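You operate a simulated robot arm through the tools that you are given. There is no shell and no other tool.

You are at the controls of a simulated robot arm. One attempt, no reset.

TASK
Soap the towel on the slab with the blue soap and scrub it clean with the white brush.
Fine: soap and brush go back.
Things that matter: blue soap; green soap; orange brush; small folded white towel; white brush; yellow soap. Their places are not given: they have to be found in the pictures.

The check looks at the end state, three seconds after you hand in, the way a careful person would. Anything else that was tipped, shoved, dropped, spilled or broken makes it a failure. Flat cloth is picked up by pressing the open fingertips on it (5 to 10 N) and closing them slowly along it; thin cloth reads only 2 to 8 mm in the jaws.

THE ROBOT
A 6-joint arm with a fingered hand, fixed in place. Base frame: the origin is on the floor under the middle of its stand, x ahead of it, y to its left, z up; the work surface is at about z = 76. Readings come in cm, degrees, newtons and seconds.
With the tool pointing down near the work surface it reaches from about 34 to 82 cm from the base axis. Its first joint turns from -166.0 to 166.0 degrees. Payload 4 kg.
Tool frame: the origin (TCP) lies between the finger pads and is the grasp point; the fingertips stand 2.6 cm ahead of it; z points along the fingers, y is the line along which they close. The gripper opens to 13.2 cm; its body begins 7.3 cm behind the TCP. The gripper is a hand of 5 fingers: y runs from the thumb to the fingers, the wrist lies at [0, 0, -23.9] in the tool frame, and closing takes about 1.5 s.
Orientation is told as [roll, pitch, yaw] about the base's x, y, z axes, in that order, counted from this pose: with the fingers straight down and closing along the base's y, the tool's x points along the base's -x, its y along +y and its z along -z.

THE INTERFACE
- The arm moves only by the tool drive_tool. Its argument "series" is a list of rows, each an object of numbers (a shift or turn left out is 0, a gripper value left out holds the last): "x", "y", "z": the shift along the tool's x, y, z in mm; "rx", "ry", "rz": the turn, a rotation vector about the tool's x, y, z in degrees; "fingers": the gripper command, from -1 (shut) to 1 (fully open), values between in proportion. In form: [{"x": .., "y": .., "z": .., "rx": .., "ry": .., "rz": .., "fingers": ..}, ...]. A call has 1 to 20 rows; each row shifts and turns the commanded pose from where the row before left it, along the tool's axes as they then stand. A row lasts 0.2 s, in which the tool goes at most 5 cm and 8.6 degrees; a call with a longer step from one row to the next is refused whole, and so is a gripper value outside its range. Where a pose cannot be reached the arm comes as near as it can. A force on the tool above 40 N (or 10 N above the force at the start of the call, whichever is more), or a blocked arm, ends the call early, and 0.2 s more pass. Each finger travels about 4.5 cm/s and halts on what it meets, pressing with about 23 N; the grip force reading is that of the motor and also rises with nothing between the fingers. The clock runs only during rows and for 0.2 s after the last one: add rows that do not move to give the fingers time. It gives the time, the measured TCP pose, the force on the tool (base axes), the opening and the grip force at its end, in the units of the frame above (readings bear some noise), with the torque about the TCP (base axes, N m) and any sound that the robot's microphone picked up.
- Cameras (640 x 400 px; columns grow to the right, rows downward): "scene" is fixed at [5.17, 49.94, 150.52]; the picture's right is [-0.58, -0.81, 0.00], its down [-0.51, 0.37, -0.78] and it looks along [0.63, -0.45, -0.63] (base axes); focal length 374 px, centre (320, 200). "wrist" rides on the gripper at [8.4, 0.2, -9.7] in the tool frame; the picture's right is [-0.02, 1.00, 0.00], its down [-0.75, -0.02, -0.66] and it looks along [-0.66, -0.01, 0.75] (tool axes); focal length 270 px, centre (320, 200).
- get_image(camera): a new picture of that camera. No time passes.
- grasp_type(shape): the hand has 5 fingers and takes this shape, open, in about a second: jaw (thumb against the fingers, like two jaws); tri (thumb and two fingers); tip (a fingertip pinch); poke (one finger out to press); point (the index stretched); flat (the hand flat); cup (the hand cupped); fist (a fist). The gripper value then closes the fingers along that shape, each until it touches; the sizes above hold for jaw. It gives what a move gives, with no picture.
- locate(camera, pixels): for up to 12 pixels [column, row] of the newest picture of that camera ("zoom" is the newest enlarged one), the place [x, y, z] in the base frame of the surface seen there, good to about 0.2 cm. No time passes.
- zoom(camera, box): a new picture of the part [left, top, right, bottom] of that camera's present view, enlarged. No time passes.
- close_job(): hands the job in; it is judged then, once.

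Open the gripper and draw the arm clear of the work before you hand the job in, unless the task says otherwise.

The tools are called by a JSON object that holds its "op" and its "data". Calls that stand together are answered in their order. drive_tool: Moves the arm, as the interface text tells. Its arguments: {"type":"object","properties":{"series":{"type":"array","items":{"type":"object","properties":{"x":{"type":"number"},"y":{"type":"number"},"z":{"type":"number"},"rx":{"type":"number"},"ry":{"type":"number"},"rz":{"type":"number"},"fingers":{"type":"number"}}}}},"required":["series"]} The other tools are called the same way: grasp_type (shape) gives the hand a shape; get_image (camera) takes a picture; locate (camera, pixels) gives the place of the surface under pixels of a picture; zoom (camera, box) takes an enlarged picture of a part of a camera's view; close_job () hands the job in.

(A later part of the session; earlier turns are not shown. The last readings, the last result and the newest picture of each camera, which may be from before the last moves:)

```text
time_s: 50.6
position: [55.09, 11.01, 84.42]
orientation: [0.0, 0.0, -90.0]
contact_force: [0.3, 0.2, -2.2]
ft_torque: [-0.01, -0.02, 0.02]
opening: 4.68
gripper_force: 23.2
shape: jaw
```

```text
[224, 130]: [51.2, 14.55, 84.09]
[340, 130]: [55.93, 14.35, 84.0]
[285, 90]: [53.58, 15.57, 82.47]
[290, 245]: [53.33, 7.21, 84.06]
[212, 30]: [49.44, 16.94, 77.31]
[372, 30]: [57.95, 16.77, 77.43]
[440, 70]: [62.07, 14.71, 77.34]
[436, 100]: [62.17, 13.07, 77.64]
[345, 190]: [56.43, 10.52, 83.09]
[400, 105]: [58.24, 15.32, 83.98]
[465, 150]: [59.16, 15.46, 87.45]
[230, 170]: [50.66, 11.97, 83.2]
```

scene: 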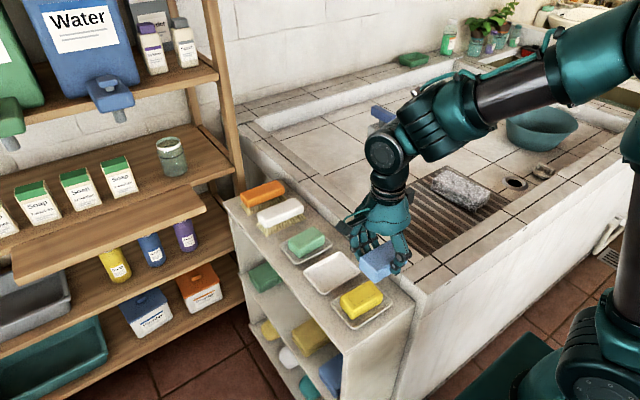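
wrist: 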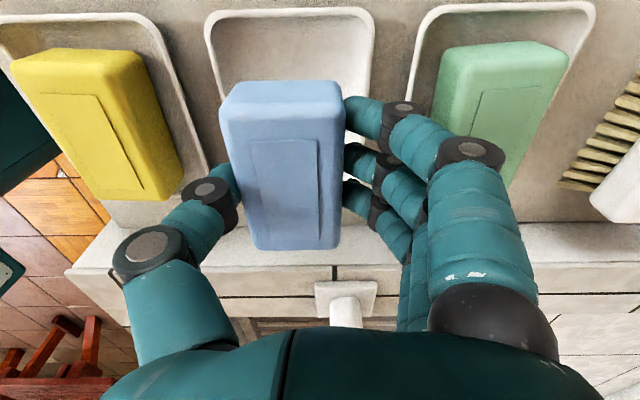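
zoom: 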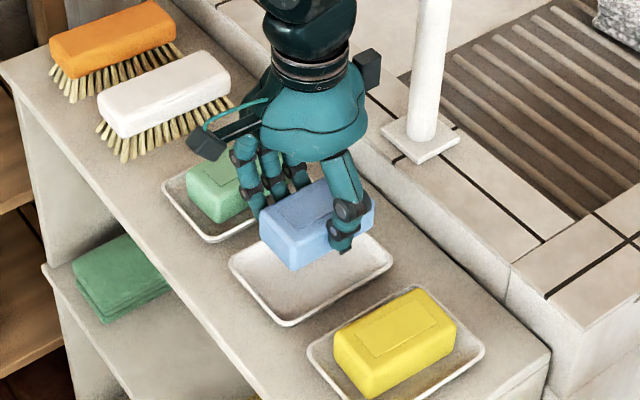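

Soap center (53.57, 11.35) versus dish center (53.7, 11.5) — a 2 mm nudge is enough. I lower until it just touches the dish (expected TCP z≈80.55).

{"op": "drive_tool", "data": {"series": [{"x": 2, "y": 1, "z": 12}, {"z": 12}, {"z": 8}, {"z": 3}, {"z": 2}, {}, {}]}}

```text
time_s: 52.2
position: [55.16, 11.17, 80.78]
orientation: [0.0, 0.1, -90.0]
contact_force: [-0.7, -0.1, -1.9]
ft_torque: [0.01, -0.06, -0.01]
opening: 4.68
gripper_force: 22.7
shape: jaw
```

No contact yet at z=80.78. I lower 1 mm at a time.

{"op": "drive_tool", "data": {"series": [{"z": 1}, {"z": 1}, {}, {}]}}

```text
time_s: 53.2
position: [55.17, 11.24, 80.55]
orientation: [-0.1, 0.0, -90.0]
contact_force: [-0.2, -0.2, -1.6]
ft_torque: [-0.01, -0.04, -0.01]
opening: 4.67
gripper_force: 23.0
shape: jaw
```

{"op": "drive_tool", "data": {"series": [{"z": 1}, {}, {}]}}

{"op": "zoom", "data": {"camera": "scene", "box": [290, 220, 380, 300]}}

```text
time_s: 54.0
position: [55.06, 11.11, 80.46]
orientation: [0.0, -0.1, -90.0]
contact_force: [-0.3, 1.2, 0.0]
ft_torque: [0.01, -0.05, 0.01]
opening: 4.68
gripper_force: 22.6
shape: jaw
```

```text
5.00 times, centred on (335, 260) of scene
```

zoom: 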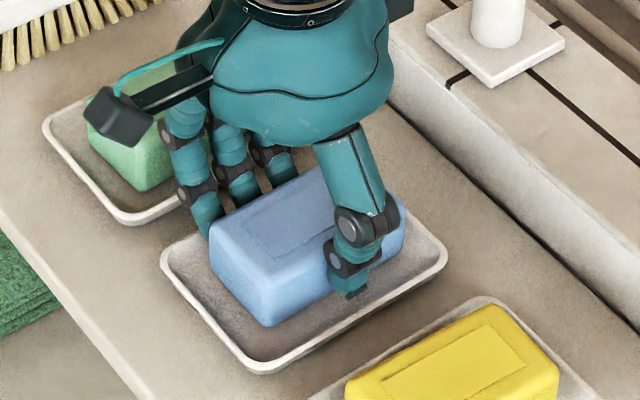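

The weight reading has dropped to 0, so the soap rests in its dish. I open the fingers modestly, easing the thumb away from the soap, then check.

{"op": "drive_tool", "data": {"series": [{"fingers": 0.2}, {}, {"y": -3}, {"y": -3}, {}, {}, {}]}}

{"op": "get_image", "data": {"camera": "wrist"}}

{"op": "zoom", "data": {"camera": "scene", "box": [290, 220, 380, 300]}}

```text
time_s: 55.6
position: [54.5, 11.18, 80.5]
orientation: [0.0, 0.0, -90.0]
contact_force: [-0.1, -0.1, 0.2]
ft_torque: [0.01, -0.01, 0.05]
opening: 7.9
gripper_force: 0.0
shape: jaw
```

```text
taken
```

wrist: 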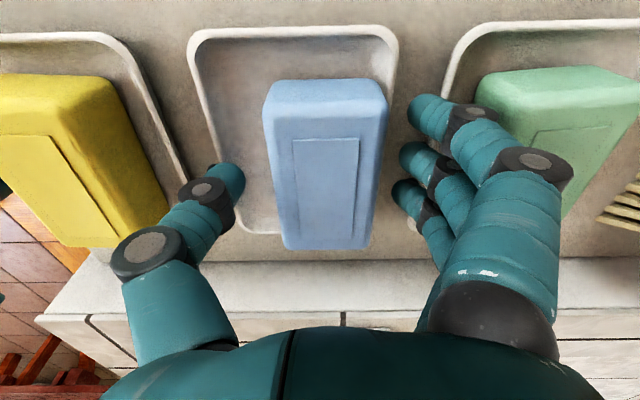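

```text
5.00 times, centred on (335, 260) of scene
```

zoom: 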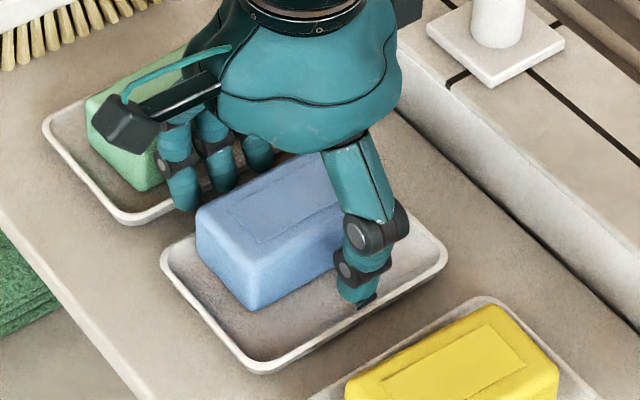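

The soap is released but sits off-center toward +x (columns 265–388 vs dish 190–395). I measure it.

{"op": "locate", "data": {"camera": "wrist", "pixels": [[266, 120], [385, 120], [325, 90], [330, 245], [192, 50], [393, 50], [240, 180], [405, 190], [325, 150], [478, 90]]}}

```text
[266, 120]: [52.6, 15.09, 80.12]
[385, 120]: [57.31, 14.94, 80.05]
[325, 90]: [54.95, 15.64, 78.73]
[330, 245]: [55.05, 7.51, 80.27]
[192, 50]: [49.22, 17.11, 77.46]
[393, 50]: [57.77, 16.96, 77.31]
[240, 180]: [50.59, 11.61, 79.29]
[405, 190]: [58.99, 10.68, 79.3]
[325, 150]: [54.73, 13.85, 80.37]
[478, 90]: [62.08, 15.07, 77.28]
```

The soap's center is at x≈55.0 instead of 53.7, still flat in the dish. I'll nudge it back with the finger side: shift the hand 1.4 cm toward −x, then partially close without letting the thumb touch.

{"op": "drive_tool", "data": {"series": [{"y": -5}, {"y": -5}, {"y": -4}, {"fingers": 0.1}, {"fingers": 0.0}, {"fingers": -0.06}, {"fingers": -0.1}, {}]}}

{"op": "get_image", "data": {"camera": "wrist"}}

{"op": "locate", "data": {"camera": "wrist", "pixels": [[266, 120], [385, 120], [325, 90], [330, 245], [192, 50], [393, 50], [325, 150], [478, 90]]}}

```text
time_s: 57.4
position: [53.2, 11.15, 80.48]
orientation: [0.0, 0.1, -90.0]
contact_force: [0.6, 0.7, -0.2]
ft_torque: [-0.01, 0.01, -0.01]
opening: 6.03
gripper_force: 0.0
shape: jaw
```

```text
taken
```

wrist: 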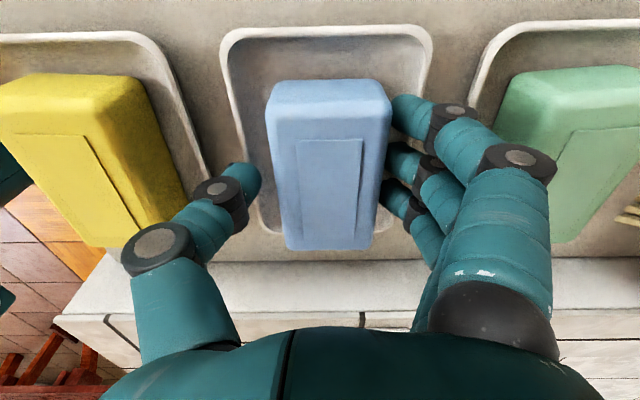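

```text
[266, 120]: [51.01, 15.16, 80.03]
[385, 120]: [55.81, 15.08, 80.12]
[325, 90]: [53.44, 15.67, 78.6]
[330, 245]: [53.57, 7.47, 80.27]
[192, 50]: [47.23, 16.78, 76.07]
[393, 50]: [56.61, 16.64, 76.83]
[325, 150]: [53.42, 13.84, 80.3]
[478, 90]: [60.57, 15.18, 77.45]
```

The soap is now centered at x≈53.6 in its dish. I open back slightly, rise straight up, and view the result.

{"op": "drive_tool", "data": {"series": [{"fingers": 0.05}, {"fingers": 0.15}, {}, {}, {"z": -10}, {"z": -20}, {"z": -40}, {"z": -40}, {"z": -40}, {}]}}

{"op": "get_image", "data": {"camera": "wrist"}}

{"op": "zoom", "data": {"camera": "scene", "box": [220, 160, 420, 340]}}

```text
time_s: 59.6
position: [53.14, 11.36, 95.5]
orientation: [0.1, 0.0, -90.0]
contact_force: [-0.1, -0.1, -0.5]
ft_torque: [-0.01, -0.02, -0.01]
opening: 7.49
gripper_force: 0.0
shape: jaw
```

```text
taken
```

wrist: 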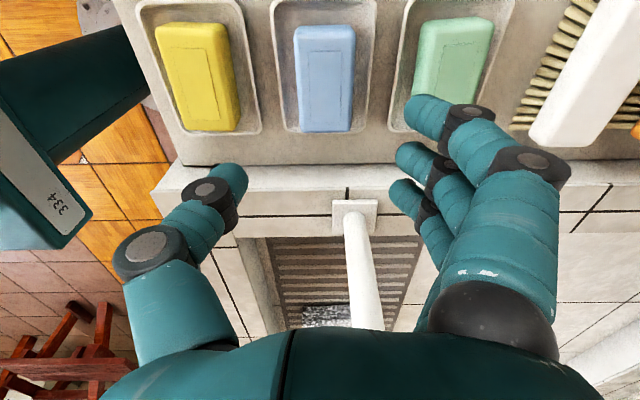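

```text
2.22 times, centred on (320, 250) of scene
```

zoom: 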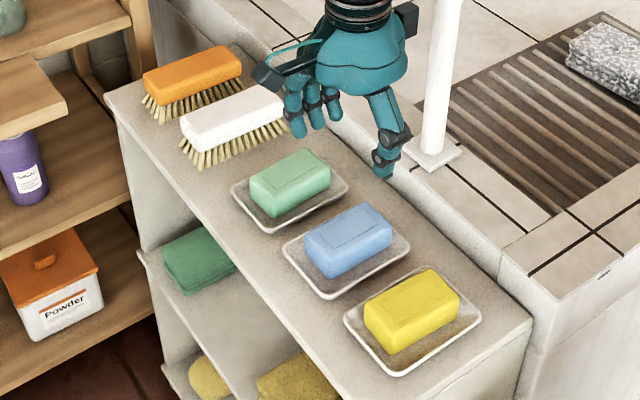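

Soap is back neatly in its dish. Now to the white brush: I move at z≈95 to above it (x≈76.7) and look.

{"op": "drive_tool", "data": {"series": [{"y": 40}, {"y": 40}, {"y": 40}, {"y": 40}, {"y": 40}, {"y": 30}, {}]}}

{"op": "get_image", "data": {"camera": "scene"}}

{"op": "get_image", "data": {"camera": "wrist"}}

```text
time_s: 61.2
position: [76.23, 11.34, 95.5]
orientation: [0.0, 0.0, -90.0]
contact_force: [0.7, -0.3, 0.4]
ft_torque: [0.0, 0.0, 0.02]
opening: 7.51
gripper_force: 0.1
shape: jaw
```

```text
taken
```

scene: 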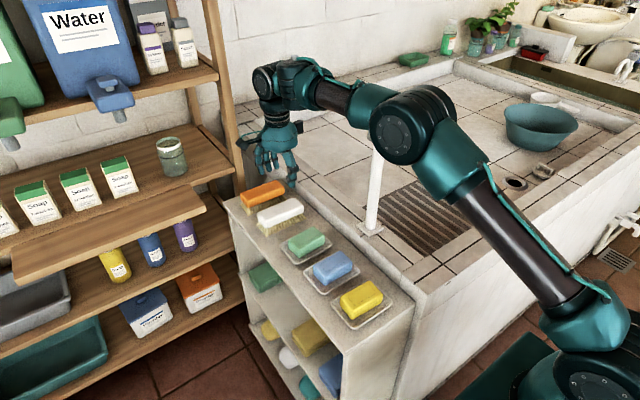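

```text
taken
```

wrist: 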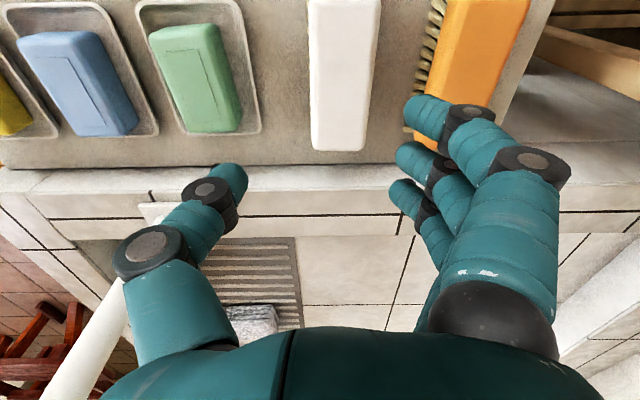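

Before descending I check how close the elbow/forearm is to the faucet head, and measure the brush edges.

{"op": "locate", "data": {"camera": "scene", "pixels": [[405, 125], [375, 155], [376, 170], [350, 110], [330, 95], [430, 180], [380, 130], [345, 85], [265, 85], [410, 90]]}}

{"op": "locate", "data": {"camera": "wrist", "pixels": [[310, 60], [376, 60], [345, 145], [312, 130], [366, 130], [345, 10], [425, 60], [440, 60], [260, 60], [520, 40], [230, 175], [405, 110]]}}

```text
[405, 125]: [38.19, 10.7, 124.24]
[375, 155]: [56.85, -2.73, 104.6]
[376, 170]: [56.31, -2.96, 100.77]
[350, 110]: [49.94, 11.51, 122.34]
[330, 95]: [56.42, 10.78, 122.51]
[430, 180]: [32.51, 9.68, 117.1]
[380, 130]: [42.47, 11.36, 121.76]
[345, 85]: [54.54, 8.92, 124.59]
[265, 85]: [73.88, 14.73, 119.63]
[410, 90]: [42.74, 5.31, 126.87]
```

```text
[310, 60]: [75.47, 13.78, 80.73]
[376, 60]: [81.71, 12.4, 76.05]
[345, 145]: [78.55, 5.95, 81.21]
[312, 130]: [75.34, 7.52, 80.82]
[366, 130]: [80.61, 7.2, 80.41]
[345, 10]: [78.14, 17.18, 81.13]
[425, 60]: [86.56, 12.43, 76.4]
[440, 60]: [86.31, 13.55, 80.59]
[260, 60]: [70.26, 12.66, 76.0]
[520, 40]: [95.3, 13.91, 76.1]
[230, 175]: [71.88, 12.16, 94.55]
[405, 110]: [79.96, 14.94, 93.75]
```

The forearm (y≈4–11 at x≈56) clears the faucet head by several cm. The brush spans x 75.4–80.7 (center ≈78.05), with the orange brush body from 86.3; I shift +2.2 cm, set the opening to ~6.8 and descend to z≈86.

{"op": "drive_tool", "data": {"series": [{"y": 11, "fingers": 0.03}, {"y": 11}, {"z": 30}, {"z": 30}, {"z": 20}, {"z": 12}, {}, {}]}}

{"op": "get_image", "data": {"camera": "wrist"}}

{"op": "get_image", "data": {"camera": "scene"}}

{"op": "zoom", "data": {"camera": "scene", "box": [220, 130, 340, 260]}}

```text
time_s: 63.0
position: [78.29, 11.23, 86.29]
orientation: [0.0, 0.0, -90.0]
contact_force: [-0.6, -0.4, 0.6]
ft_torque: [0.0, -0.02, 0.0]
opening: 6.88
gripper_force: 0.1
shape: jaw
```

```text
taken
```

wrist: 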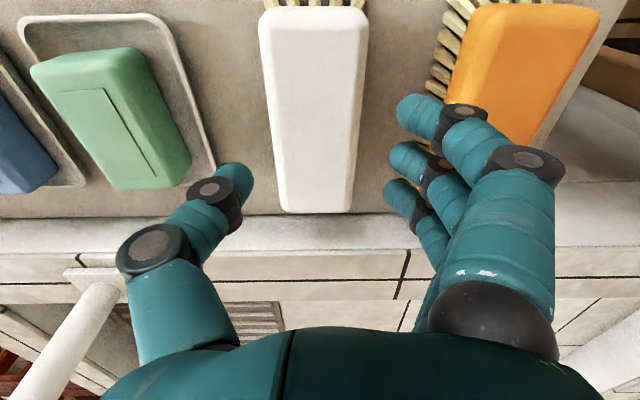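

```text
taken
```

scene: 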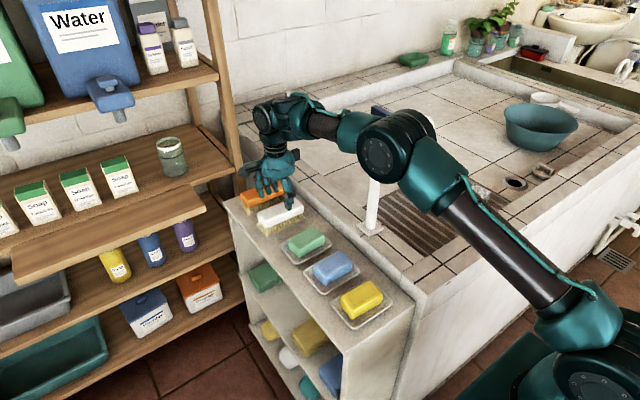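

```text
3.08 times, centred on (280, 195) of scene
```

zoom: 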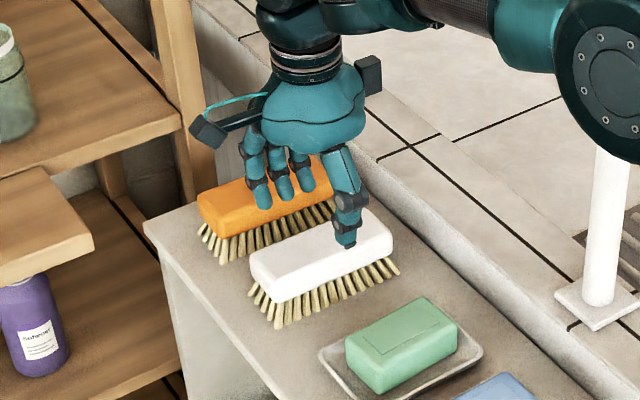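

The hand hangs just above the brush. I check the finger positions against the brush and the wrist camera against the wooden post.

{"op": "locate", "data": {"camera": "zoom", "pixels": [[185, 100], [205, 150], [205, 130], [180, 180], [285, 270], [340, 225], [265, 200], [325, 180], [345, 240]]}}

{"op": "locate", "data": {"camera": "wrist", "pixels": [[262, 60], [364, 60], [275, 140], [360, 140], [315, 205], [315, 20], [240, 185], [400, 110], [392, 155], [387, 190], [440, 50], [480, 60]]}}

```text
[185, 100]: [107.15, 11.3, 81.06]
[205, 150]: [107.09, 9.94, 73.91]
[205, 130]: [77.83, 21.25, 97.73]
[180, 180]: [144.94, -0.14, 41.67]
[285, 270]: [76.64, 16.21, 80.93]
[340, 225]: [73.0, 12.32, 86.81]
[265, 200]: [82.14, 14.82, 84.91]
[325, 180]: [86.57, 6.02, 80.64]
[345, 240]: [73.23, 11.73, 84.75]
```

```text
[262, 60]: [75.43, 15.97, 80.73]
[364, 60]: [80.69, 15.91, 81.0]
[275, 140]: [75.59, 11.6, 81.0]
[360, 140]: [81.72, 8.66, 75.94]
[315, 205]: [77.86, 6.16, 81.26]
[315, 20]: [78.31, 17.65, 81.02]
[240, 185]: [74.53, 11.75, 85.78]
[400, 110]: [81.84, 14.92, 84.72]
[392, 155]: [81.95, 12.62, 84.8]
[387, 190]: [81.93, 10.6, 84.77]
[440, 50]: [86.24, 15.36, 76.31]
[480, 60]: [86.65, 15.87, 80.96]
```

Thumb at x≈74.5 and fingers at ≈81.9 bracket the brush (75.4–80.8) with the orange brush beyond 86. I descend to z≈81.6 and close.

{"op": "drive_tool", "data": {"series": [{"z": 12}, {"z": 12}, {"z": 12}, {"z": 7}, {"z": 4}, {}, {}]}}

{"op": "get_image", "data": {"camera": "wrist"}}

{"op": "zoom", "data": {"camera": "scene", "box": [220, 130, 340, 260]}}

```text
time_s: 64.6
position: [78.26, 11.29, 81.55]
orientation: [0.0, 0.0, -90.0]
contact_force: [0.9, -0.1, -0.1]
ft_torque: [-0.01, -0.01, 0.0]
opening: 6.88
gripper_force: 0.0
shape: jaw
```

```text
taken
```

wrist: 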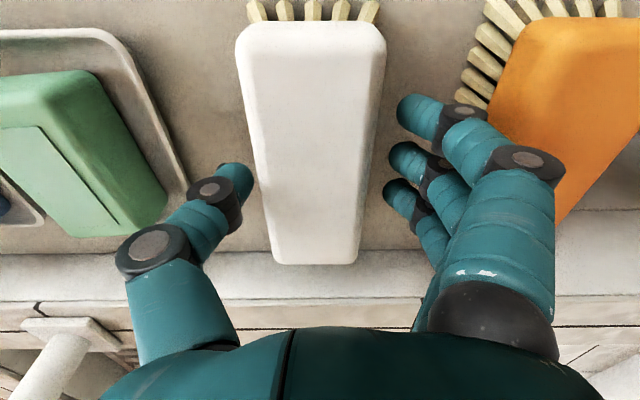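

```text
3.08 times, centred on (280, 195) of scene
```

zoom: 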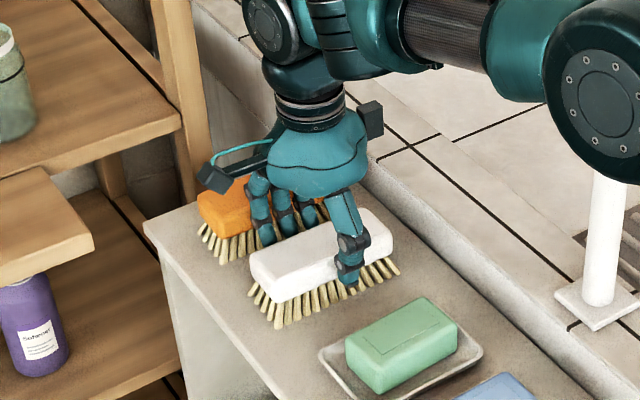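

The fingers are beside the wooden body, above the bristles, with no contact. I record the brush edges and close on it.

{"op": "locate", "data": {"camera": "wrist", "pixels": [[240, 60], [382, 60], [262, 180], [366, 180], [315, 258], [312, 28], [312, 150]]}}

{"op": "drive_tool", "data": {"series": [{"fingers": -0.1}, {"fingers": -0.25}, {"fingers": -0.4}, {"fingers": -0.5}, {}, {}, {}]}}

{"op": "get_image", "data": {"camera": "wrist"}}

{"op": "zoom", "data": {"camera": "scene", "box": [220, 130, 340, 260]}}

```text
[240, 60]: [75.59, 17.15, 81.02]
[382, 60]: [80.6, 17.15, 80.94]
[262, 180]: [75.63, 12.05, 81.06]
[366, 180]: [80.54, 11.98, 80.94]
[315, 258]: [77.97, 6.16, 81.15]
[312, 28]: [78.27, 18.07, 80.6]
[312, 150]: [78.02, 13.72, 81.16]
```

```text
time_s: 66.2
position: [78.39, 11.23, 81.59]
orientation: [0.0, 0.0, -90.0]
contact_force: [-0.6, -0.4, -0.2]
ft_torque: [-0.02, 0.03, 0.05]
opening: 4.95
gripper_force: 23.1
shape: jaw
```

```text
taken
```

wrist: 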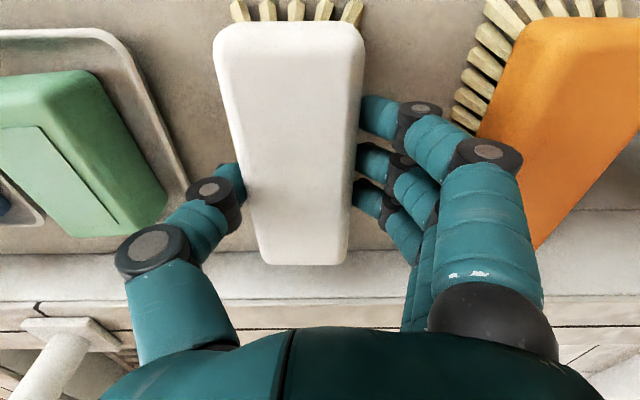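

```text
3.08 times, centred on (280, 195) of scene
```

zoom: 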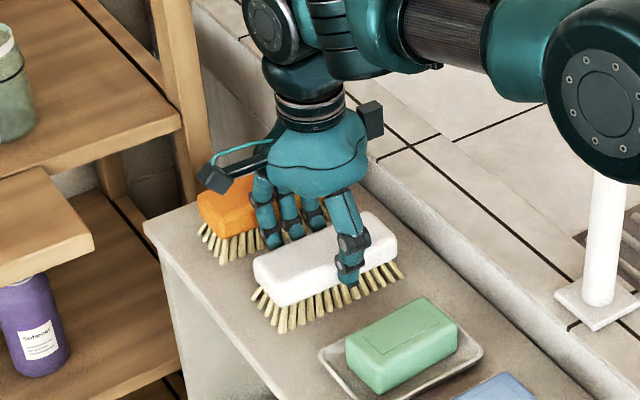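

The brush is gripped (23 N, 4.95 cm). I measure its place in the hand and lift it.

{"op": "locate", "data": {"camera": "wrist", "pixels": [[218, 60], [360, 60], [245, 180], [350, 180], [305, 258], [290, 28], [295, 150]]}}

{"op": "drive_tool", "data": {"series": [{"z": -8}, {"z": -15}, {"z": -30}, {"z": -40}, {"z": -40}, {}]}}

{"op": "get_image", "data": {"camera": "wrist"}}

{"op": "get_image", "data": {"camera": "scene"}}

```text
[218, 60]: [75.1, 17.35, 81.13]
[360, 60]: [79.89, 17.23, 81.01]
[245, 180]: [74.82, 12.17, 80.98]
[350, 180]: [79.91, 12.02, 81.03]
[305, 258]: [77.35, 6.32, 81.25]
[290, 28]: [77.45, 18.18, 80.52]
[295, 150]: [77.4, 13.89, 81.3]
```

```text
time_s: 67.6
position: [78.42, 11.27, 94.93]
orientation: [0.1, 0.0, -90.0]
contact_force: [-1.0, 0.2, -1.2]
ft_torque: [0.01, 0.0, 0.01]
opening: 4.96
gripper_force: 22.9
shape: jaw
```

```text
taken
```

wrist: 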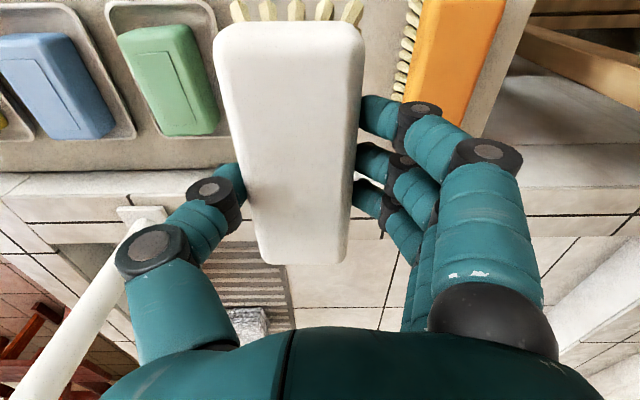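

```text
taken
```

scene: 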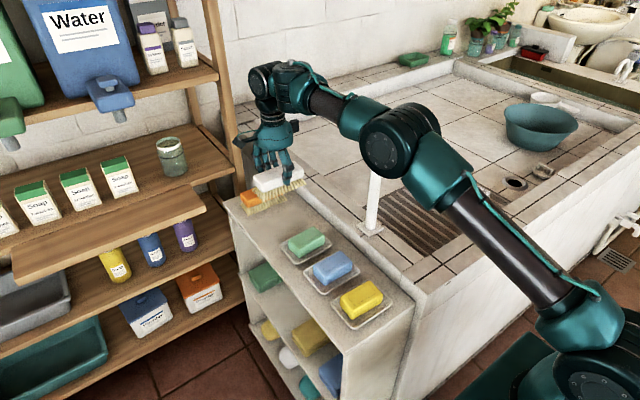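

The brush is securely held (bristle tips ≈5.6 cm below TCP, center −1.0 in x and +0.95 in y from TCP). I draw it back to x≈40, then swing past the faucet.

{"op": "drive_tool", "data": {"series": [{"z": -20, "y": -10}, {"y": -40}, {"y": -40}, {"y": -40}, {"y": -40}, {"y": -40}, {"y": -40}, {"y": -40}, {"y": -40}, {"y": -40}, {"y": -14}, {"x": -30}, {"x": -40}, {"x": -40}, {"x": -40}, {}]}}

{"op": "drive_tool", "data": {"series": [{"x": -40}, {"x": -40}, {"x": -40}, {"x": -40}, {"x": -40}, {"x": -40}, {"x": -40}, {"x": -40}, {"x": -40}, {"x": -39}, {}]}}

{"op": "get_image", "data": {"camera": "scene"}}

{"op": "get_image", "data": {"camera": "wrist"}}

```text
time_s: 71.0
position: [40.05, -3.83, 96.98]
orientation: [0.0, 0.1, -90.0]
contact_force: [0.0, 0.5, -1.3]
ft_torque: [0.01, -0.01, -0.02]
opening: 4.9
gripper_force: 22.3
shape: jaw
```

```text
time_s: 73.4
position: [39.87, -43.58, 96.75]
orientation: [-0.1, 0.0, -89.9]
contact_force: [-0.2, 0.8, -1.6]
ft_torque: [0.02, -0.04, -0.02]
opening: 4.9
gripper_force: 22.5
shape: jaw
```

```text
taken
```

scene: 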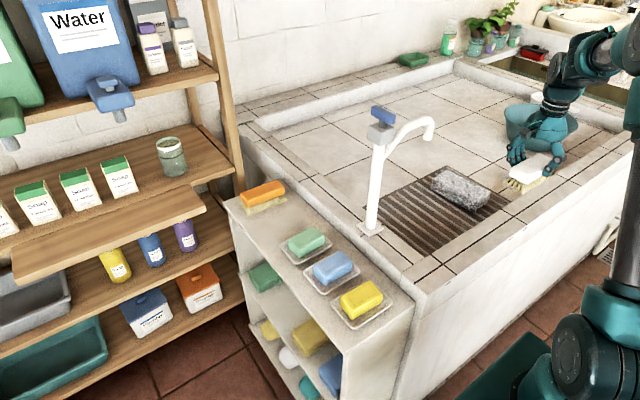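

```text
taken
```

wrist: 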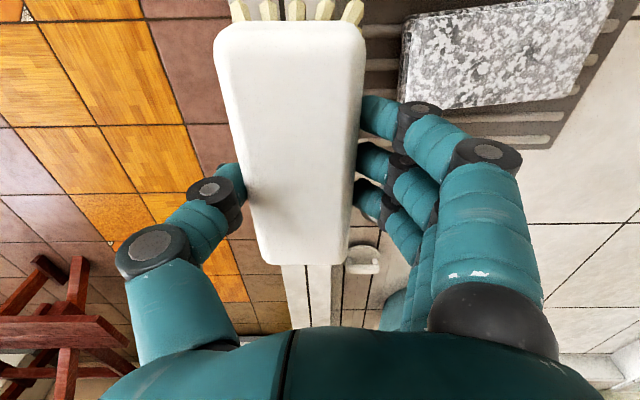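

Brush and towel are both in view. I move above the towel's left end with the bristles about 1.5 cm above it.

{"op": "drive_tool", "data": {"series": [{"y": 40}, {"y": 40, "x": 2}, {"y": 41}, {"z": 35}, {"z": 30}, {"z": 20}, {"z": 14}, {}]}}

{"op": "drive_tool", "data": {"series": [{"z": 8}, {"z": 4}, {"z": 2}, {}, {}]}}

{"op": "zoom", "data": {"camera": "scene", "box": [400, 130, 540, 230]}}

```text
time_s: 75.2
position: [52.11, -43.5, 87.02]
orientation: [0.0, -0.1, -90.1]
contact_force: [0.1, -0.6, -1.1]
ft_torque: [0.02, 0.0, -0.03]
opening: 4.9
gripper_force: 23.2
shape: jaw
```

```text
time_s: 76.4
position: [51.98, -43.54, 85.58]
orientation: [0.0, 0.0, -90.1]
contact_force: [0.4, -0.3, -1.2]
ft_torque: [0.0, -0.02, 0.01]
opening: 4.88
gripper_force: 23.0
shape: jaw
```

```text
4.00 times, centred on (470, 180) of scene
```

zoom: 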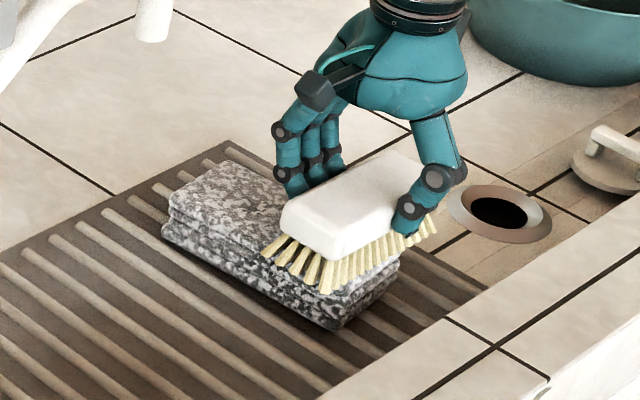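

The bristles hover just above the towel with no contact yet. I lower in 2 mm steps, reading the force.

{"op": "drive_tool", "data": {"series": [{"z": 3}, {"z": 2}, {"z": 2}, {}, {}]}}

{"op": "drive_tool", "data": {"series": [{"z": 1}, {"z": 1}, {}, {}]}}

```text
time_s: 77.6
position: [52.11, -43.48, 84.9]
orientation: [-0.1, 0.0, -90.0]
contact_force: [-0.6, 0.4, -1.0]
ft_torque: [0.02, 0.0, -0.03]
opening: 4.88
gripper_force: 23.1
shape: jaw
```

```text
time_s: 78.6
position: [52.07, -43.54, 84.75]
orientation: [0.0, 0.0, -90.1]
contact_force: [0.1, 0.2, -1.2]
ft_torque: [0.02, -0.01, 0.01]
opening: 4.9
gripper_force: 23.9
shape: jaw
```

{"op": "drive_tool", "data": {"series": [{"z": 1}, {"z": 1}, {}, {}]}}

{"op": "drive_tool", "data": {"series": [{"z": 1}, {}, {}]}}

```text
time_s: 79.6
position: [52.1, -43.48, 84.62]
orientation: [0.1, 0.0, -90.1]
contact_force: [-0.4, 0.4, 12.2]
ft_torque: [0.05, 0.25, -0.02]
opening: 4.88
gripper_force: 23.0
shape: jaw
```

```text
time_s: 80.4
position: [52.16, -43.57, 84.44]
orientation: [0.1, -0.1, -90.0]
contact_force: [1.0, -0.1, 24.3]
ft_torque: [0.03, 0.26, 0.0]
opening: 4.89
gripper_force: 23.3
shape: jaw
```

The brush contact is stiff (24 N now). I back off 1.4 mm to get to a light pressure.

{"op": "drive_tool", "data": {"series": [{"z": -1.4}, {}, {}]}}

```text
time_s: 81.2
position: [52.08, -43.44, 84.4]
orientation: [0.1, 0.0, -90.0]
contact_force: [3.9, -2.4, 15.6]
ft_torque: [-0.04, 0.11, 0.01]
opening: 4.88
gripper_force: 22.9
shape: jaw
```

{"op": "drive_tool", "data": {"series": [{"z": -0.7}, {}, {}]}}

```text
time_s: 82.0
position: [52.03, -43.48, 84.55]
orientation: [0.0, 0.0, -90.0]
contact_force: [2.6, -1.7, 5.3]
ft_torque: [-0.06, 0.02, 0.05]
opening: 4.88
gripper_force: 22.7
shape: jaw
```

Contact is about 6 N. I now scrub forward along the towel and back, following its tilt.

{"op": "drive_tool", "data": {"series": [{"y": 12, "x": 1}, {"y": 14, "x": 1}, {"y": 14, "x": 1}, {"y": 14, "x": 1}, {"y": 14, "x": 1}, {"y": 14, "x": 1}, {"y": 14, "x": 1}, {"y": 12, "x": 1}, {}]}}

{"op": "get_image", "data": {"camera": "wrist"}}

{"op": "zoom", "data": {"camera": "scene", "box": [400, 130, 540, 230]}}

```text
time_s: 84.0
position: [62.93, -42.76, 84.61]
orientation: [0.0, 0.0, -90.0]
contact_force: [-0.3, 0.6, -1.2]
ft_torque: [-0.01, -0.03, 0.0]
opening: 4.89
gripper_force: 22.9
shape: jaw
```

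```text
taken
```

wrist: 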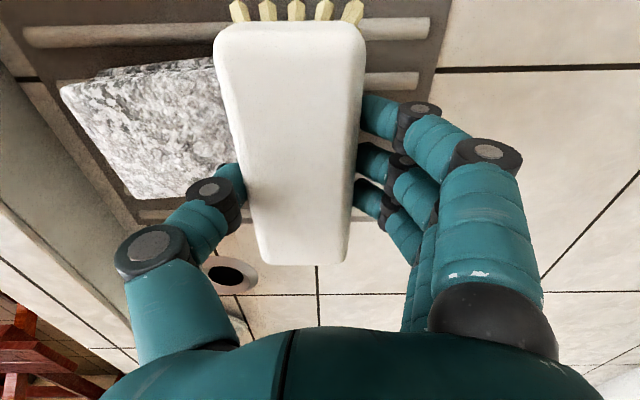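

```text
4.00 times, centred on (470, 180) of scene
```

zoom: 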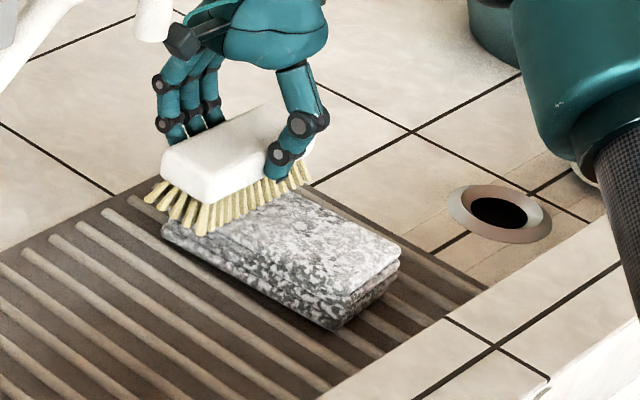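

The towel is already whiter, but contact was lost at the right end (−1.2 N). I press 1 mm and read.

{"op": "drive_tool", "data": {"series": [{"z": 1}, {}, {}]}}

```text
time_s: 84.8
position: [62.86, -42.55, 84.62]
orientation: [0.0, 0.0, -89.9]
contact_force: [0.5, 0.6, 3.8]
ft_torque: [-0.02, 0.08, 0.0]
opening: 4.88
gripper_force: 23.0
shape: jaw
```

Contact is about 5 N again. I scrub back toward −x and return.

{"op": "drive_tool", "data": {"series": [{"z": 0.4}, {"y": -14, "x": -1}, {"y": -14, "x": -1}, {"y": -14, "x": -1}, {"y": -14, "x": -1}, {"y": -14, "x": -1}, {"y": -14, "x": -1}, {"y": -14, "x": -1}, {"y": -14, "x": -1}, {"y": -6}, {}]}}

{"op": "get_image", "data": {"camera": "wrist"}}

{"op": "zoom", "data": {"camera": "scene", "box": [400, 130, 540, 230]}}

```text
time_s: 87.2
position: [50.94, -43.38, 84.49]
orientation: [0.0, 0.0, -90.0]
contact_force: [5.3, 0.1, 17.7]
ft_torque: [-0.01, -0.07, 0.0]
opening: 4.89
gripper_force: 22.8
shape: jaw
```

```text
taken
```

wrist: 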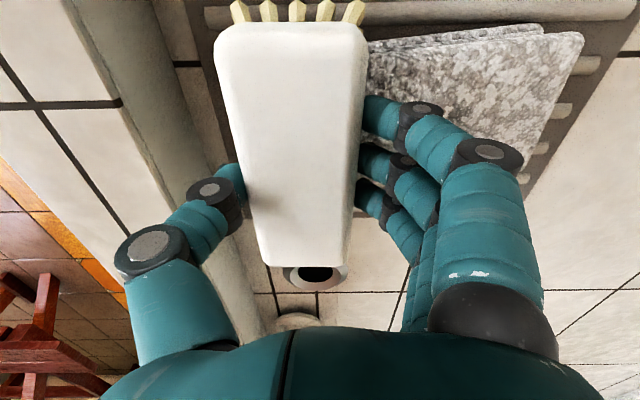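

```text
4.00 times, centred on (470, 180) of scene
```

zoom: 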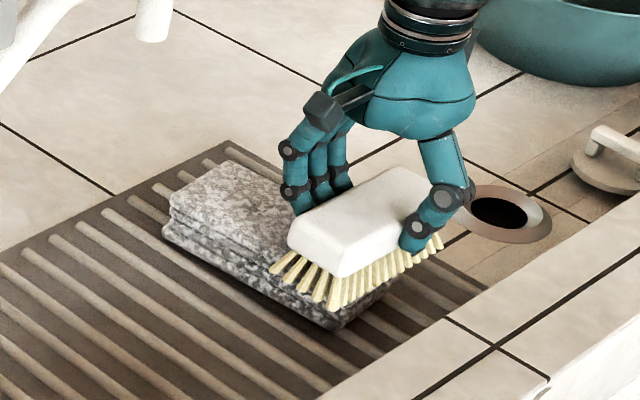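

Pressure rises to ~19 N at the left end, so I'll ease 0.8 mm there and slope the path slightly (deeper to the right). Towel hasn't moved; I continue with a full back-and-forth scrub.

{"op": "drive_tool", "data": {"series": [{"z": -0.8}, {"y": 14, "x": 1, "z": 0.15}, {"y": 14, "x": 1, "z": 0.15}, {"y": 14, "x": 1, "z": 0.15}, {"y": 14, "x": 1, "z": 0.15}, {"y": 14, "x": 1, "z": 0.15}, {"y": 14, "x": 1, "z": 0.15}, {"y": 14, "x": 1, "z": 0.15}, {"y": 14, "x": 1, "z": 0.15}, {"y": 10, "x": 1}, {"y": -10, "x": -1}, {"y": -14, "x": -1, "z": -0.15}, {"y": -14, "x": -1, "z": -0.15}, {"y": -14, "x": -1, "z": -0.15}, {"y": -14, "x": -1, "z": -0.15}, {"y": -14, "x": -1, "z": -0.15}, {"y": -14, "x": -1, "z": -0.15}, {"y": -14, "x": -1, "z": -0.15}, {"y": -14, "x": -1, "z": -0.15}, {}]}}

{"op": "get_image", "data": {"camera": "wrist"}}

{"op": "zoom", "data": {"camera": "scene", "box": [400, 130, 540, 230]}}

```text
time_s: 91.4
position: [50.95, -43.52, 84.54]
orientation: [0.1, 0.0, -90.0]
contact_force: [0.0, 0.3, -0.6]
ft_torque: [0.0, 0.0, -0.01]
opening: 4.88
gripper_force: 23.2
shape: jaw
```

```text
taken
```

wrist: 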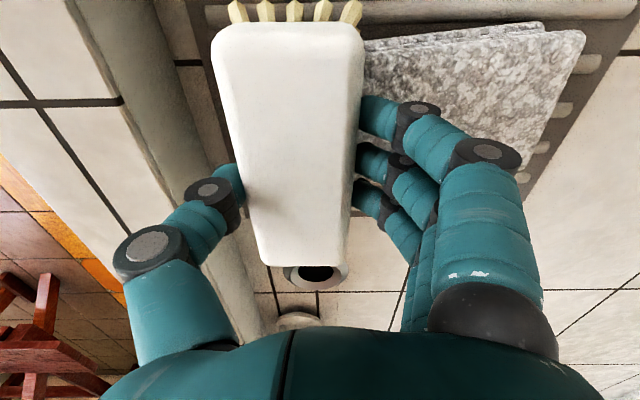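

```text
4.00 times, centred on (470, 180) of scene
```

zoom: 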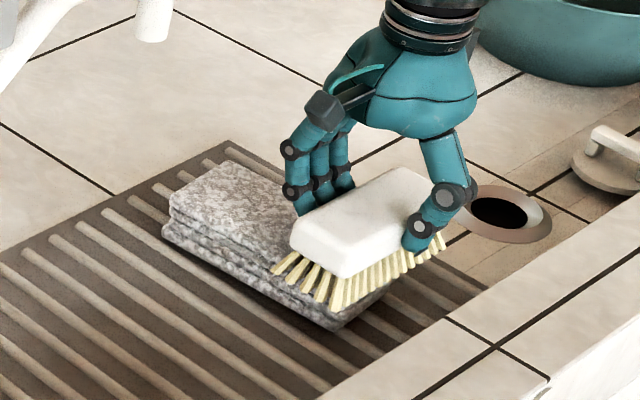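

The mottling is fading and the towel is lightening. Pressure is now low, so I press 0.9 mm and keep scrubbing.

{"op": "drive_tool", "data": {"series": [{"z": 0.9}, {"y": 14, "x": 1, "z": 0.1}, {"y": 14, "x": 1, "z": 0.1}, {"y": 14, "x": 1, "z": 0.1}, {"y": 14, "x": 1, "z": 0.1}, {"y": 14, "x": 1, "z": 0.1}, {"y": 14, "x": 1, "z": 0.1}, {"y": 14, "x": 1, "z": 0.1}, {"y": 14, "x": 1, "z": 0.1}, {"y": 10, "x": 1}, {"y": -10, "x": -1}, {"y": -14, "x": -1, "z": -0.1}, {"y": -14, "x": -1, "z": -0.1}, {"y": -14, "x": -1, "z": -0.1}, {"y": -14, "x": -1, "z": -0.1}, {"y": -14, "x": -1, "z": -0.1}, {"y": -14, "x": -1, "z": -0.1}, {"y": -14, "x": -1, "z": -0.1}, {"y": -14, "x": -1, "z": -0.1}, {}]}}

{"op": "zoom", "data": {"camera": "scene", "box": [400, 130, 540, 230]}}

```text
time_s: 95.6
position: [50.99, -43.56, 84.44]
orientation: [0.1, 0.0, -89.9]
contact_force: [2.9, 0.4, 6.2]
ft_torque: [-0.02, -0.03, 0.0]
opening: 4.87
gripper_force: 23.5
shape: jaw
```

```text
4.00 times, centred on (470, 180) of scene
```

zoom: 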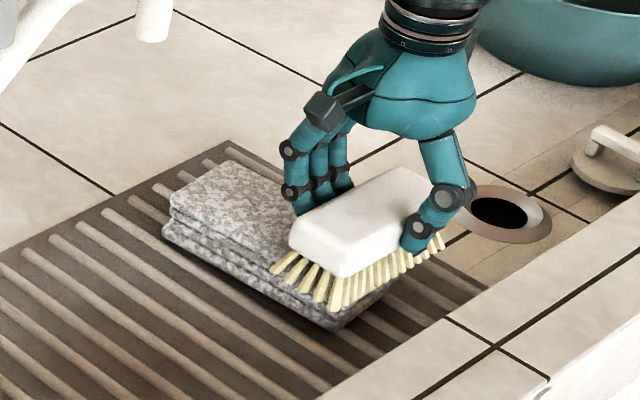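

Pressure is good at about 7 N. I continue with two more full rounds of scrubbing, including small sideways offsets.

{"op": "drive_tool", "data": {"series": [{"x": 6}, {"y": 14, "x": 1, "z": 0.1}, {"y": 14, "x": 1, "z": 0.1}, {"y": 14, "x": 1, "z": 0.1}, {"y": 14, "x": 1, "z": 0.1}, {"y": 14, "x": 1, "z": 0.1}, {"y": 14, "x": 1, "z": 0.1}, {"y": 14, "x": 1, "z": 0.1}, {"y": 14, "x": 1, "z": 0.1}, {"y": 10, "x": 1}, {"y": -10, "x": -8}, {"y": -14, "x": -1, "z": -0.1}, {"y": -14, "x": -1, "z": -0.1}, {"y": -14, "x": -1, "z": -0.1}, {"y": -14, "x": -1, "z": -0.1}, {"y": -14, "x": -1, "z": -0.1}, {"y": -14, "x": -1, "z": -0.1}, {"y": -14, "x": -1, "z": -0.1}, {"y": -14, "x": -1, "z": -0.1}, {}]}}

{"op": "drive_tool", "data": {"series": [{"x": 2, "z": 0.2}, {"y": 14, "x": 1, "z": 0.1}, {"y": 14, "x": 1, "z": 0.1}, {"y": 14, "x": 1, "z": 0.1}, {"y": 14, "x": 1, "z": 0.1}, {"y": 14, "x": 1, "z": 0.1}, {"y": 14, "x": 1, "z": 0.1}, {"y": 14, "x": 1, "z": 0.1}, {"y": 14, "x": 1, "z": 0.1}, {"y": 10, "x": 1}, {"y": -10, "x": -1}, {"y": -14, "x": -1, "z": -0.1}, {"y": -14, "x": -1, "z": -0.1}, {"y": -14, "x": -1, "z": -0.1}, {"y": -14, "x": -1, "z": -0.1}, {"y": -14, "x": -1, "z": -0.1}, {"y": -14, "x": -1, "z": -0.1}, {"y": -14, "x": -1, "z": -0.1}, {"y": -14, "x": -1, "z": -0.1}, {}]}}

{"op": "zoom", "data": {"camera": "scene", "box": [400, 130, 540, 230]}}

{"op": "get_image", "data": {"camera": "wrist"}}

```text
time_s: 99.8
position: [51.02, -43.6, 84.47]
orientation: [0.0, 0.0, -89.9]
contact_force: [2.6, -0.3, 7.5]
ft_torque: [0.01, -0.02, -0.01]
opening: 4.89
gripper_force: 22.7
shape: jaw
```

```text
time_s: 104.0
position: [50.99, -43.32, 84.51]
orientation: [-0.1, 0.0, -90.0]
contact_force: [0.8, 0.7, 2.7]
ft_torque: [0.02, -0.04, -0.02]
opening: 4.89
gripper_force: 23.2
shape: jaw
```

```text
4.00 times, centred on (470, 180) of scene
```

zoom: 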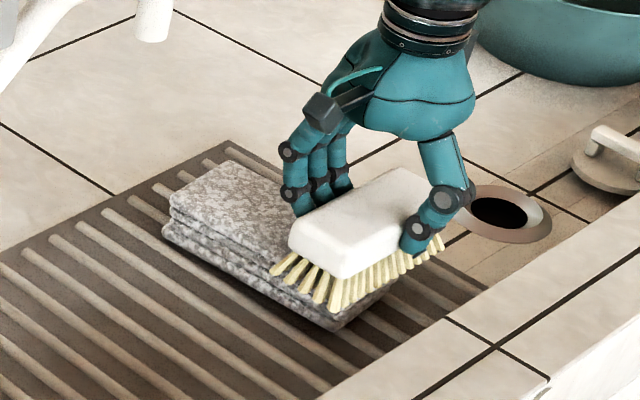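

```text
taken
```

wrist: 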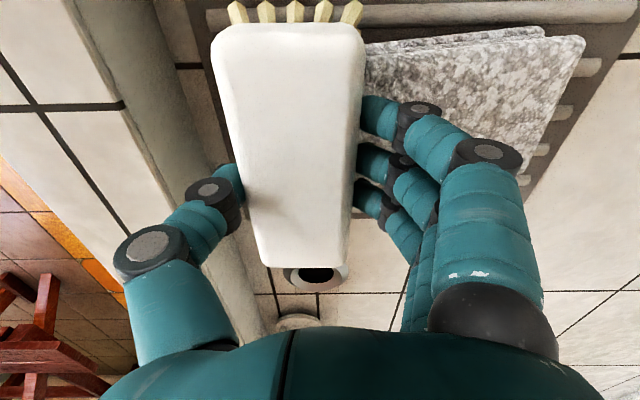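

The towel continues to lighten. I lift the brush and draw back to inspect the whole towel.

{"op": "drive_tool", "data": {"series": [{"z": -20}, {"z": -40}, {"z": -40}, {"y": -40}, {"y": -40}, {"y": -30}, {}]}}

{"op": "get_image", "data": {"camera": "scene"}}

{"op": "zoom", "data": {"camera": "scene", "box": [400, 130, 540, 230]}}

{"op": "zoom", "data": {"camera": "wrist", "box": [380, 0, 640, 163]}}

```text
time_s: 105.6
position: [39.9, -43.56, 94.43]
orientation: [0.0, 0.0, -90.0]
contact_force: [-0.8, 0.8, -1.4]
ft_torque: [0.0, -0.04, 0.0]
opening: 4.88
gripper_force: 22.9
shape: jaw
```

```text
taken
```

scene: 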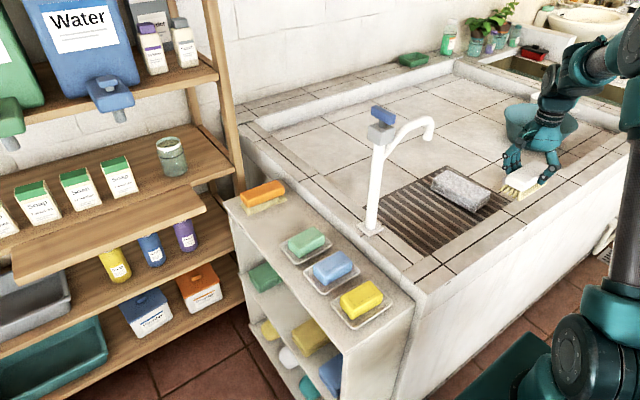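

```text
4.00 times, centred on (470, 180) of scene
```

zoom: 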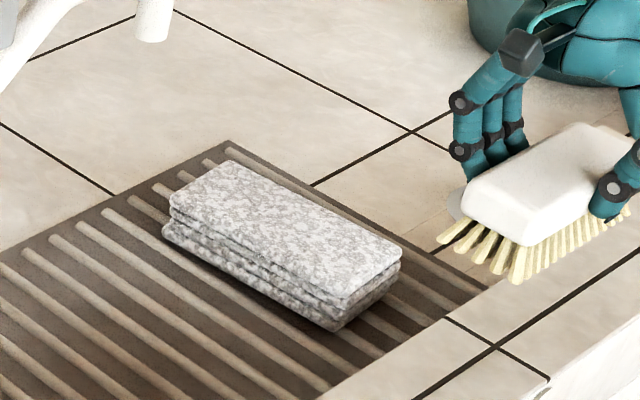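

```text
2.45 times, centred on (510, 82) of wrist
```

zoom: 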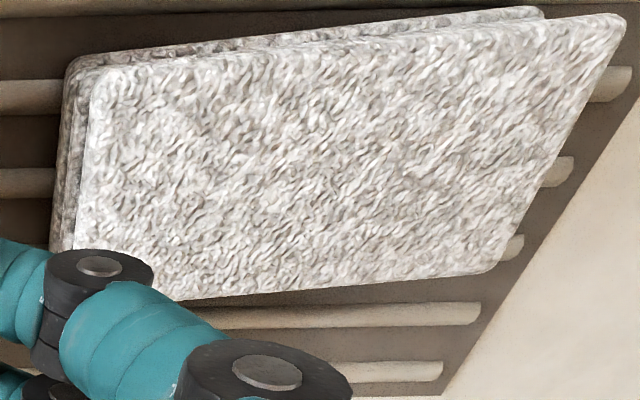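

The dark stains are gone, and the towel is evenly off-white, but some grey texture remains. I go back for more scrubbing to see whether it improves further.

{"op": "drive_tool", "data": {"series": [{"y": 40}, {"y": 40}, {"y": 30}, {"z": 40}, {"z": 35}, {"z": 15}, {"z": 6}, {"z": 2.5}, {"z": 0.8}, {}, {}]}}

```text
time_s: 108.0
position: [51.0, -43.38, 84.51]
orientation: [0.1, 0.0, -90.0]
contact_force: [0.1, -0.1, -1.0]
ft_torque: [0.0, -0.02, -0.01]
opening: 4.89
gripper_force: 23.1
shape: jaw
```

{"op": "drive_tool", "data": {"series": [{"z": 0.6}, {}, {}]}}

```text
time_s: 108.8
position: [51.01, -43.38, 84.34]
orientation: [0.0, 0.0, -90.0]
contact_force: [0.0, 0.1, 1.9]
ft_torque: [0.0, -0.02, -0.01]
opening: 4.89
gripper_force: 23.1
shape: jaw
```

Light contact (≈3 N). I add 0.3 mm and run more scrubbing rounds.

{"op": "drive_tool", "data": {"series": [{"z": 0.3}, {"y": 14, "x": 1, "z": 0.1}, {"y": 14, "x": 1, "z": 0.1}, {"y": 14, "x": 1, "z": 0.1}, {"y": 14, "x": 1, "z": 0.1}, {"y": 14, "x": 1, "z": 0.1}, {"y": 14, "x": 1, "z": 0.1}, {"y": 14, "x": 1, "z": 0.1}, {"y": 14, "x": 1, "z": 0.1}, {"y": 10, "x": 1}, {"y": -10, "x": -1}, {"y": -14, "x": -1, "z": -0.1}, {"y": -14, "x": -1, "z": -0.1}, {"y": -14, "x": -1, "z": -0.1}, {"y": -14, "x": -1, "z": -0.1}, {"y": -14, "x": -1, "z": -0.1}, {"y": -14, "x": -1, "z": -0.1}, {"y": -14, "x": -1, "z": -0.1}, {"y": -14, "x": -1, "z": -0.1}, {}]}}

{"op": "drive_tool", "data": {"series": [{"z": 0.2}, {"y": 14, "x": 1, "z": 0.1}, {"y": 14, "x": 1, "z": 0.1}, {"y": 14, "x": 1, "z": 0.1}, {"y": 14, "x": 1, "z": 0.1}, {"y": 14, "x": 1, "z": 0.1}, {"y": 14, "x": 1, "z": 0.1}, {"y": 14, "x": 1, "z": 0.1}, {"y": 14, "x": 1, "z": 0.1}, {"y": 10, "x": 1}, {"y": -10, "x": -1}, {"y": -14, "x": -1, "z": -0.1}, {"y": -14, "x": -1, "z": -0.1}, {"y": -14, "x": -1, "z": -0.1}, {"y": -14, "x": -1, "z": -0.1}, {"y": -14, "x": -1, "z": -0.1}, {"y": -14, "x": -1, "z": -0.1}, {"y": -14, "x": -1, "z": -0.1}, {"y": -14, "x": -1, "z": -0.1}, {}]}}

{"op": "drive_tool", "data": {"series": [{}, {"y": 14, "x": 1, "z": 0.1}, {"y": 14, "x": 1, "z": 0.1}, {"y": 14, "x": 1, "z": 0.1}, {"y": 14, "x": 1, "z": 0.1}, {"y": 14, "x": 1, "z": 0.1}, {"y": 14, "x": 1, "z": 0.1}, {"y": 14, "x": 1, "z": 0.1}, {"y": 14, "x": 1, "z": 0.1}, {"y": 10, "x": 1}, {"y": -10, "x": -1}, {"y": -14, "x": -1, "z": -0.1}, {"y": -14, "x": -1, "z": -0.1}, {"y": -14, "x": -1, "z": -0.1}, {"y": -14, "x": -1, "z": -0.1}, {"y": -14, "x": -1, "z": -0.1}, {"y": -14, "x": -1, "z": -0.1}, {"y": -14, "x": -1, "z": -0.1}, {"y": -14, "x": -1, "z": -0.1}, {}]}}

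{"op": "zoom", "data": {"camera": "scene", "box": [400, 130, 540, 230]}}

```text
time_s: 113.0
position: [50.96, -43.25, 84.32]
orientation: [0.0, 0.0, -89.9]
contact_force: [0.7, 0.4, 3.2]
ft_torque: [0.01, -0.09, -0.04]
opening: 4.89
gripper_force: 23.3
shape: jaw
```

```text
time_s: 117.2
position: [50.99, -43.4, 84.38]
orientation: [0.0, 0.1, -90.0]
contact_force: [1.8, 0.4, 2.9]
ft_torque: [0.0, -0.06, 0.02]
opening: 4.86
gripper_force: 23.1
shape: jaw
```

```text
time_s: 121.4
position: [50.96, -43.34, 84.34]
orientation: [0.0, 0.0, -90.0]
contact_force: [1.6, -0.5, 5.4]
ft_torque: [-0.03, -0.04, 0.01]
opening: 4.9
gripper_force: 23.0
shape: jaw
```

```text
4.00 times, centred on (470, 180) of scene
```

zoom: 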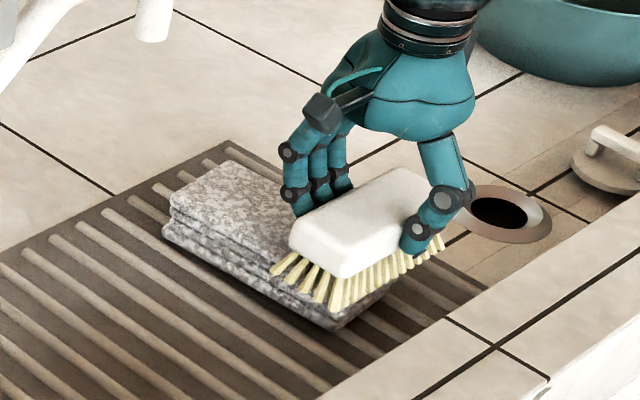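

The look is the same as before this round, so scrubbing seems saturated. I lift and compare from the drawn-back view.

{"op": "drive_tool", "data": {"series": [{"z": -20}, {"z": -40}, {"z": -40}, {"y": -40}, {"y": -40}, {"y": -30}, {}]}}

{"op": "zoom", "data": {"camera": "scene", "box": [400, 130, 540, 230]}}

{"op": "zoom", "data": {"camera": "wrist", "box": [380, 0, 640, 163]}}

{"op": "locate", "data": {"camera": "zoom", "pixels": [[100, 75], [615, 20], [510, 260], [200, 290], [90, 235], [350, 150]]}}

```text
time_s: 123.0
position: [39.92, -43.38, 94.43]
orientation: [0.0, 0.0, -90.0]
contact_force: [0.1, -0.2, -0.1]
ft_torque: [0.03, 0.01, -0.01]
opening: 4.89
gripper_force: 23.0
shape: jaw
```

```text
4.00 times, centred on (470, 180) of scene
```

zoom: 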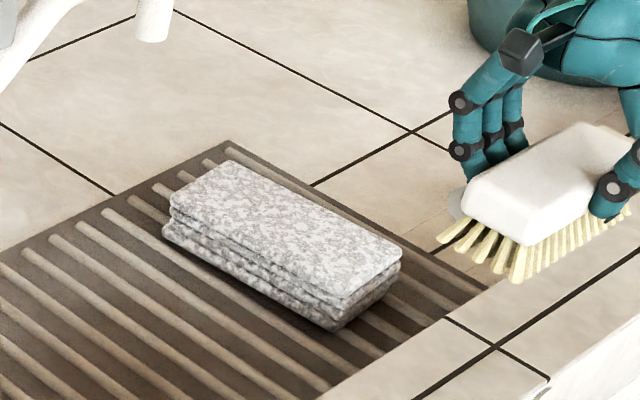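

```text
2.45 times, centred on (510, 82) of wrist
```

zoom: 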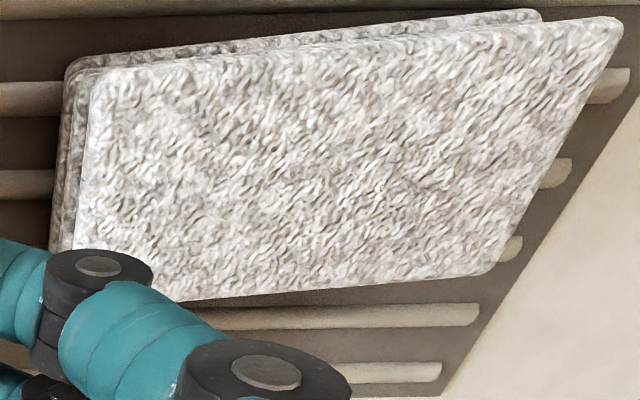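

```text
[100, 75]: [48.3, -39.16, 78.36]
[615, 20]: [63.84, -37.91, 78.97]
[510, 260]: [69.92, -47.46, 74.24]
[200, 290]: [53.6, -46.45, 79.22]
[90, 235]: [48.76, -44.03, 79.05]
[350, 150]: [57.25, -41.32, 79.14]
```

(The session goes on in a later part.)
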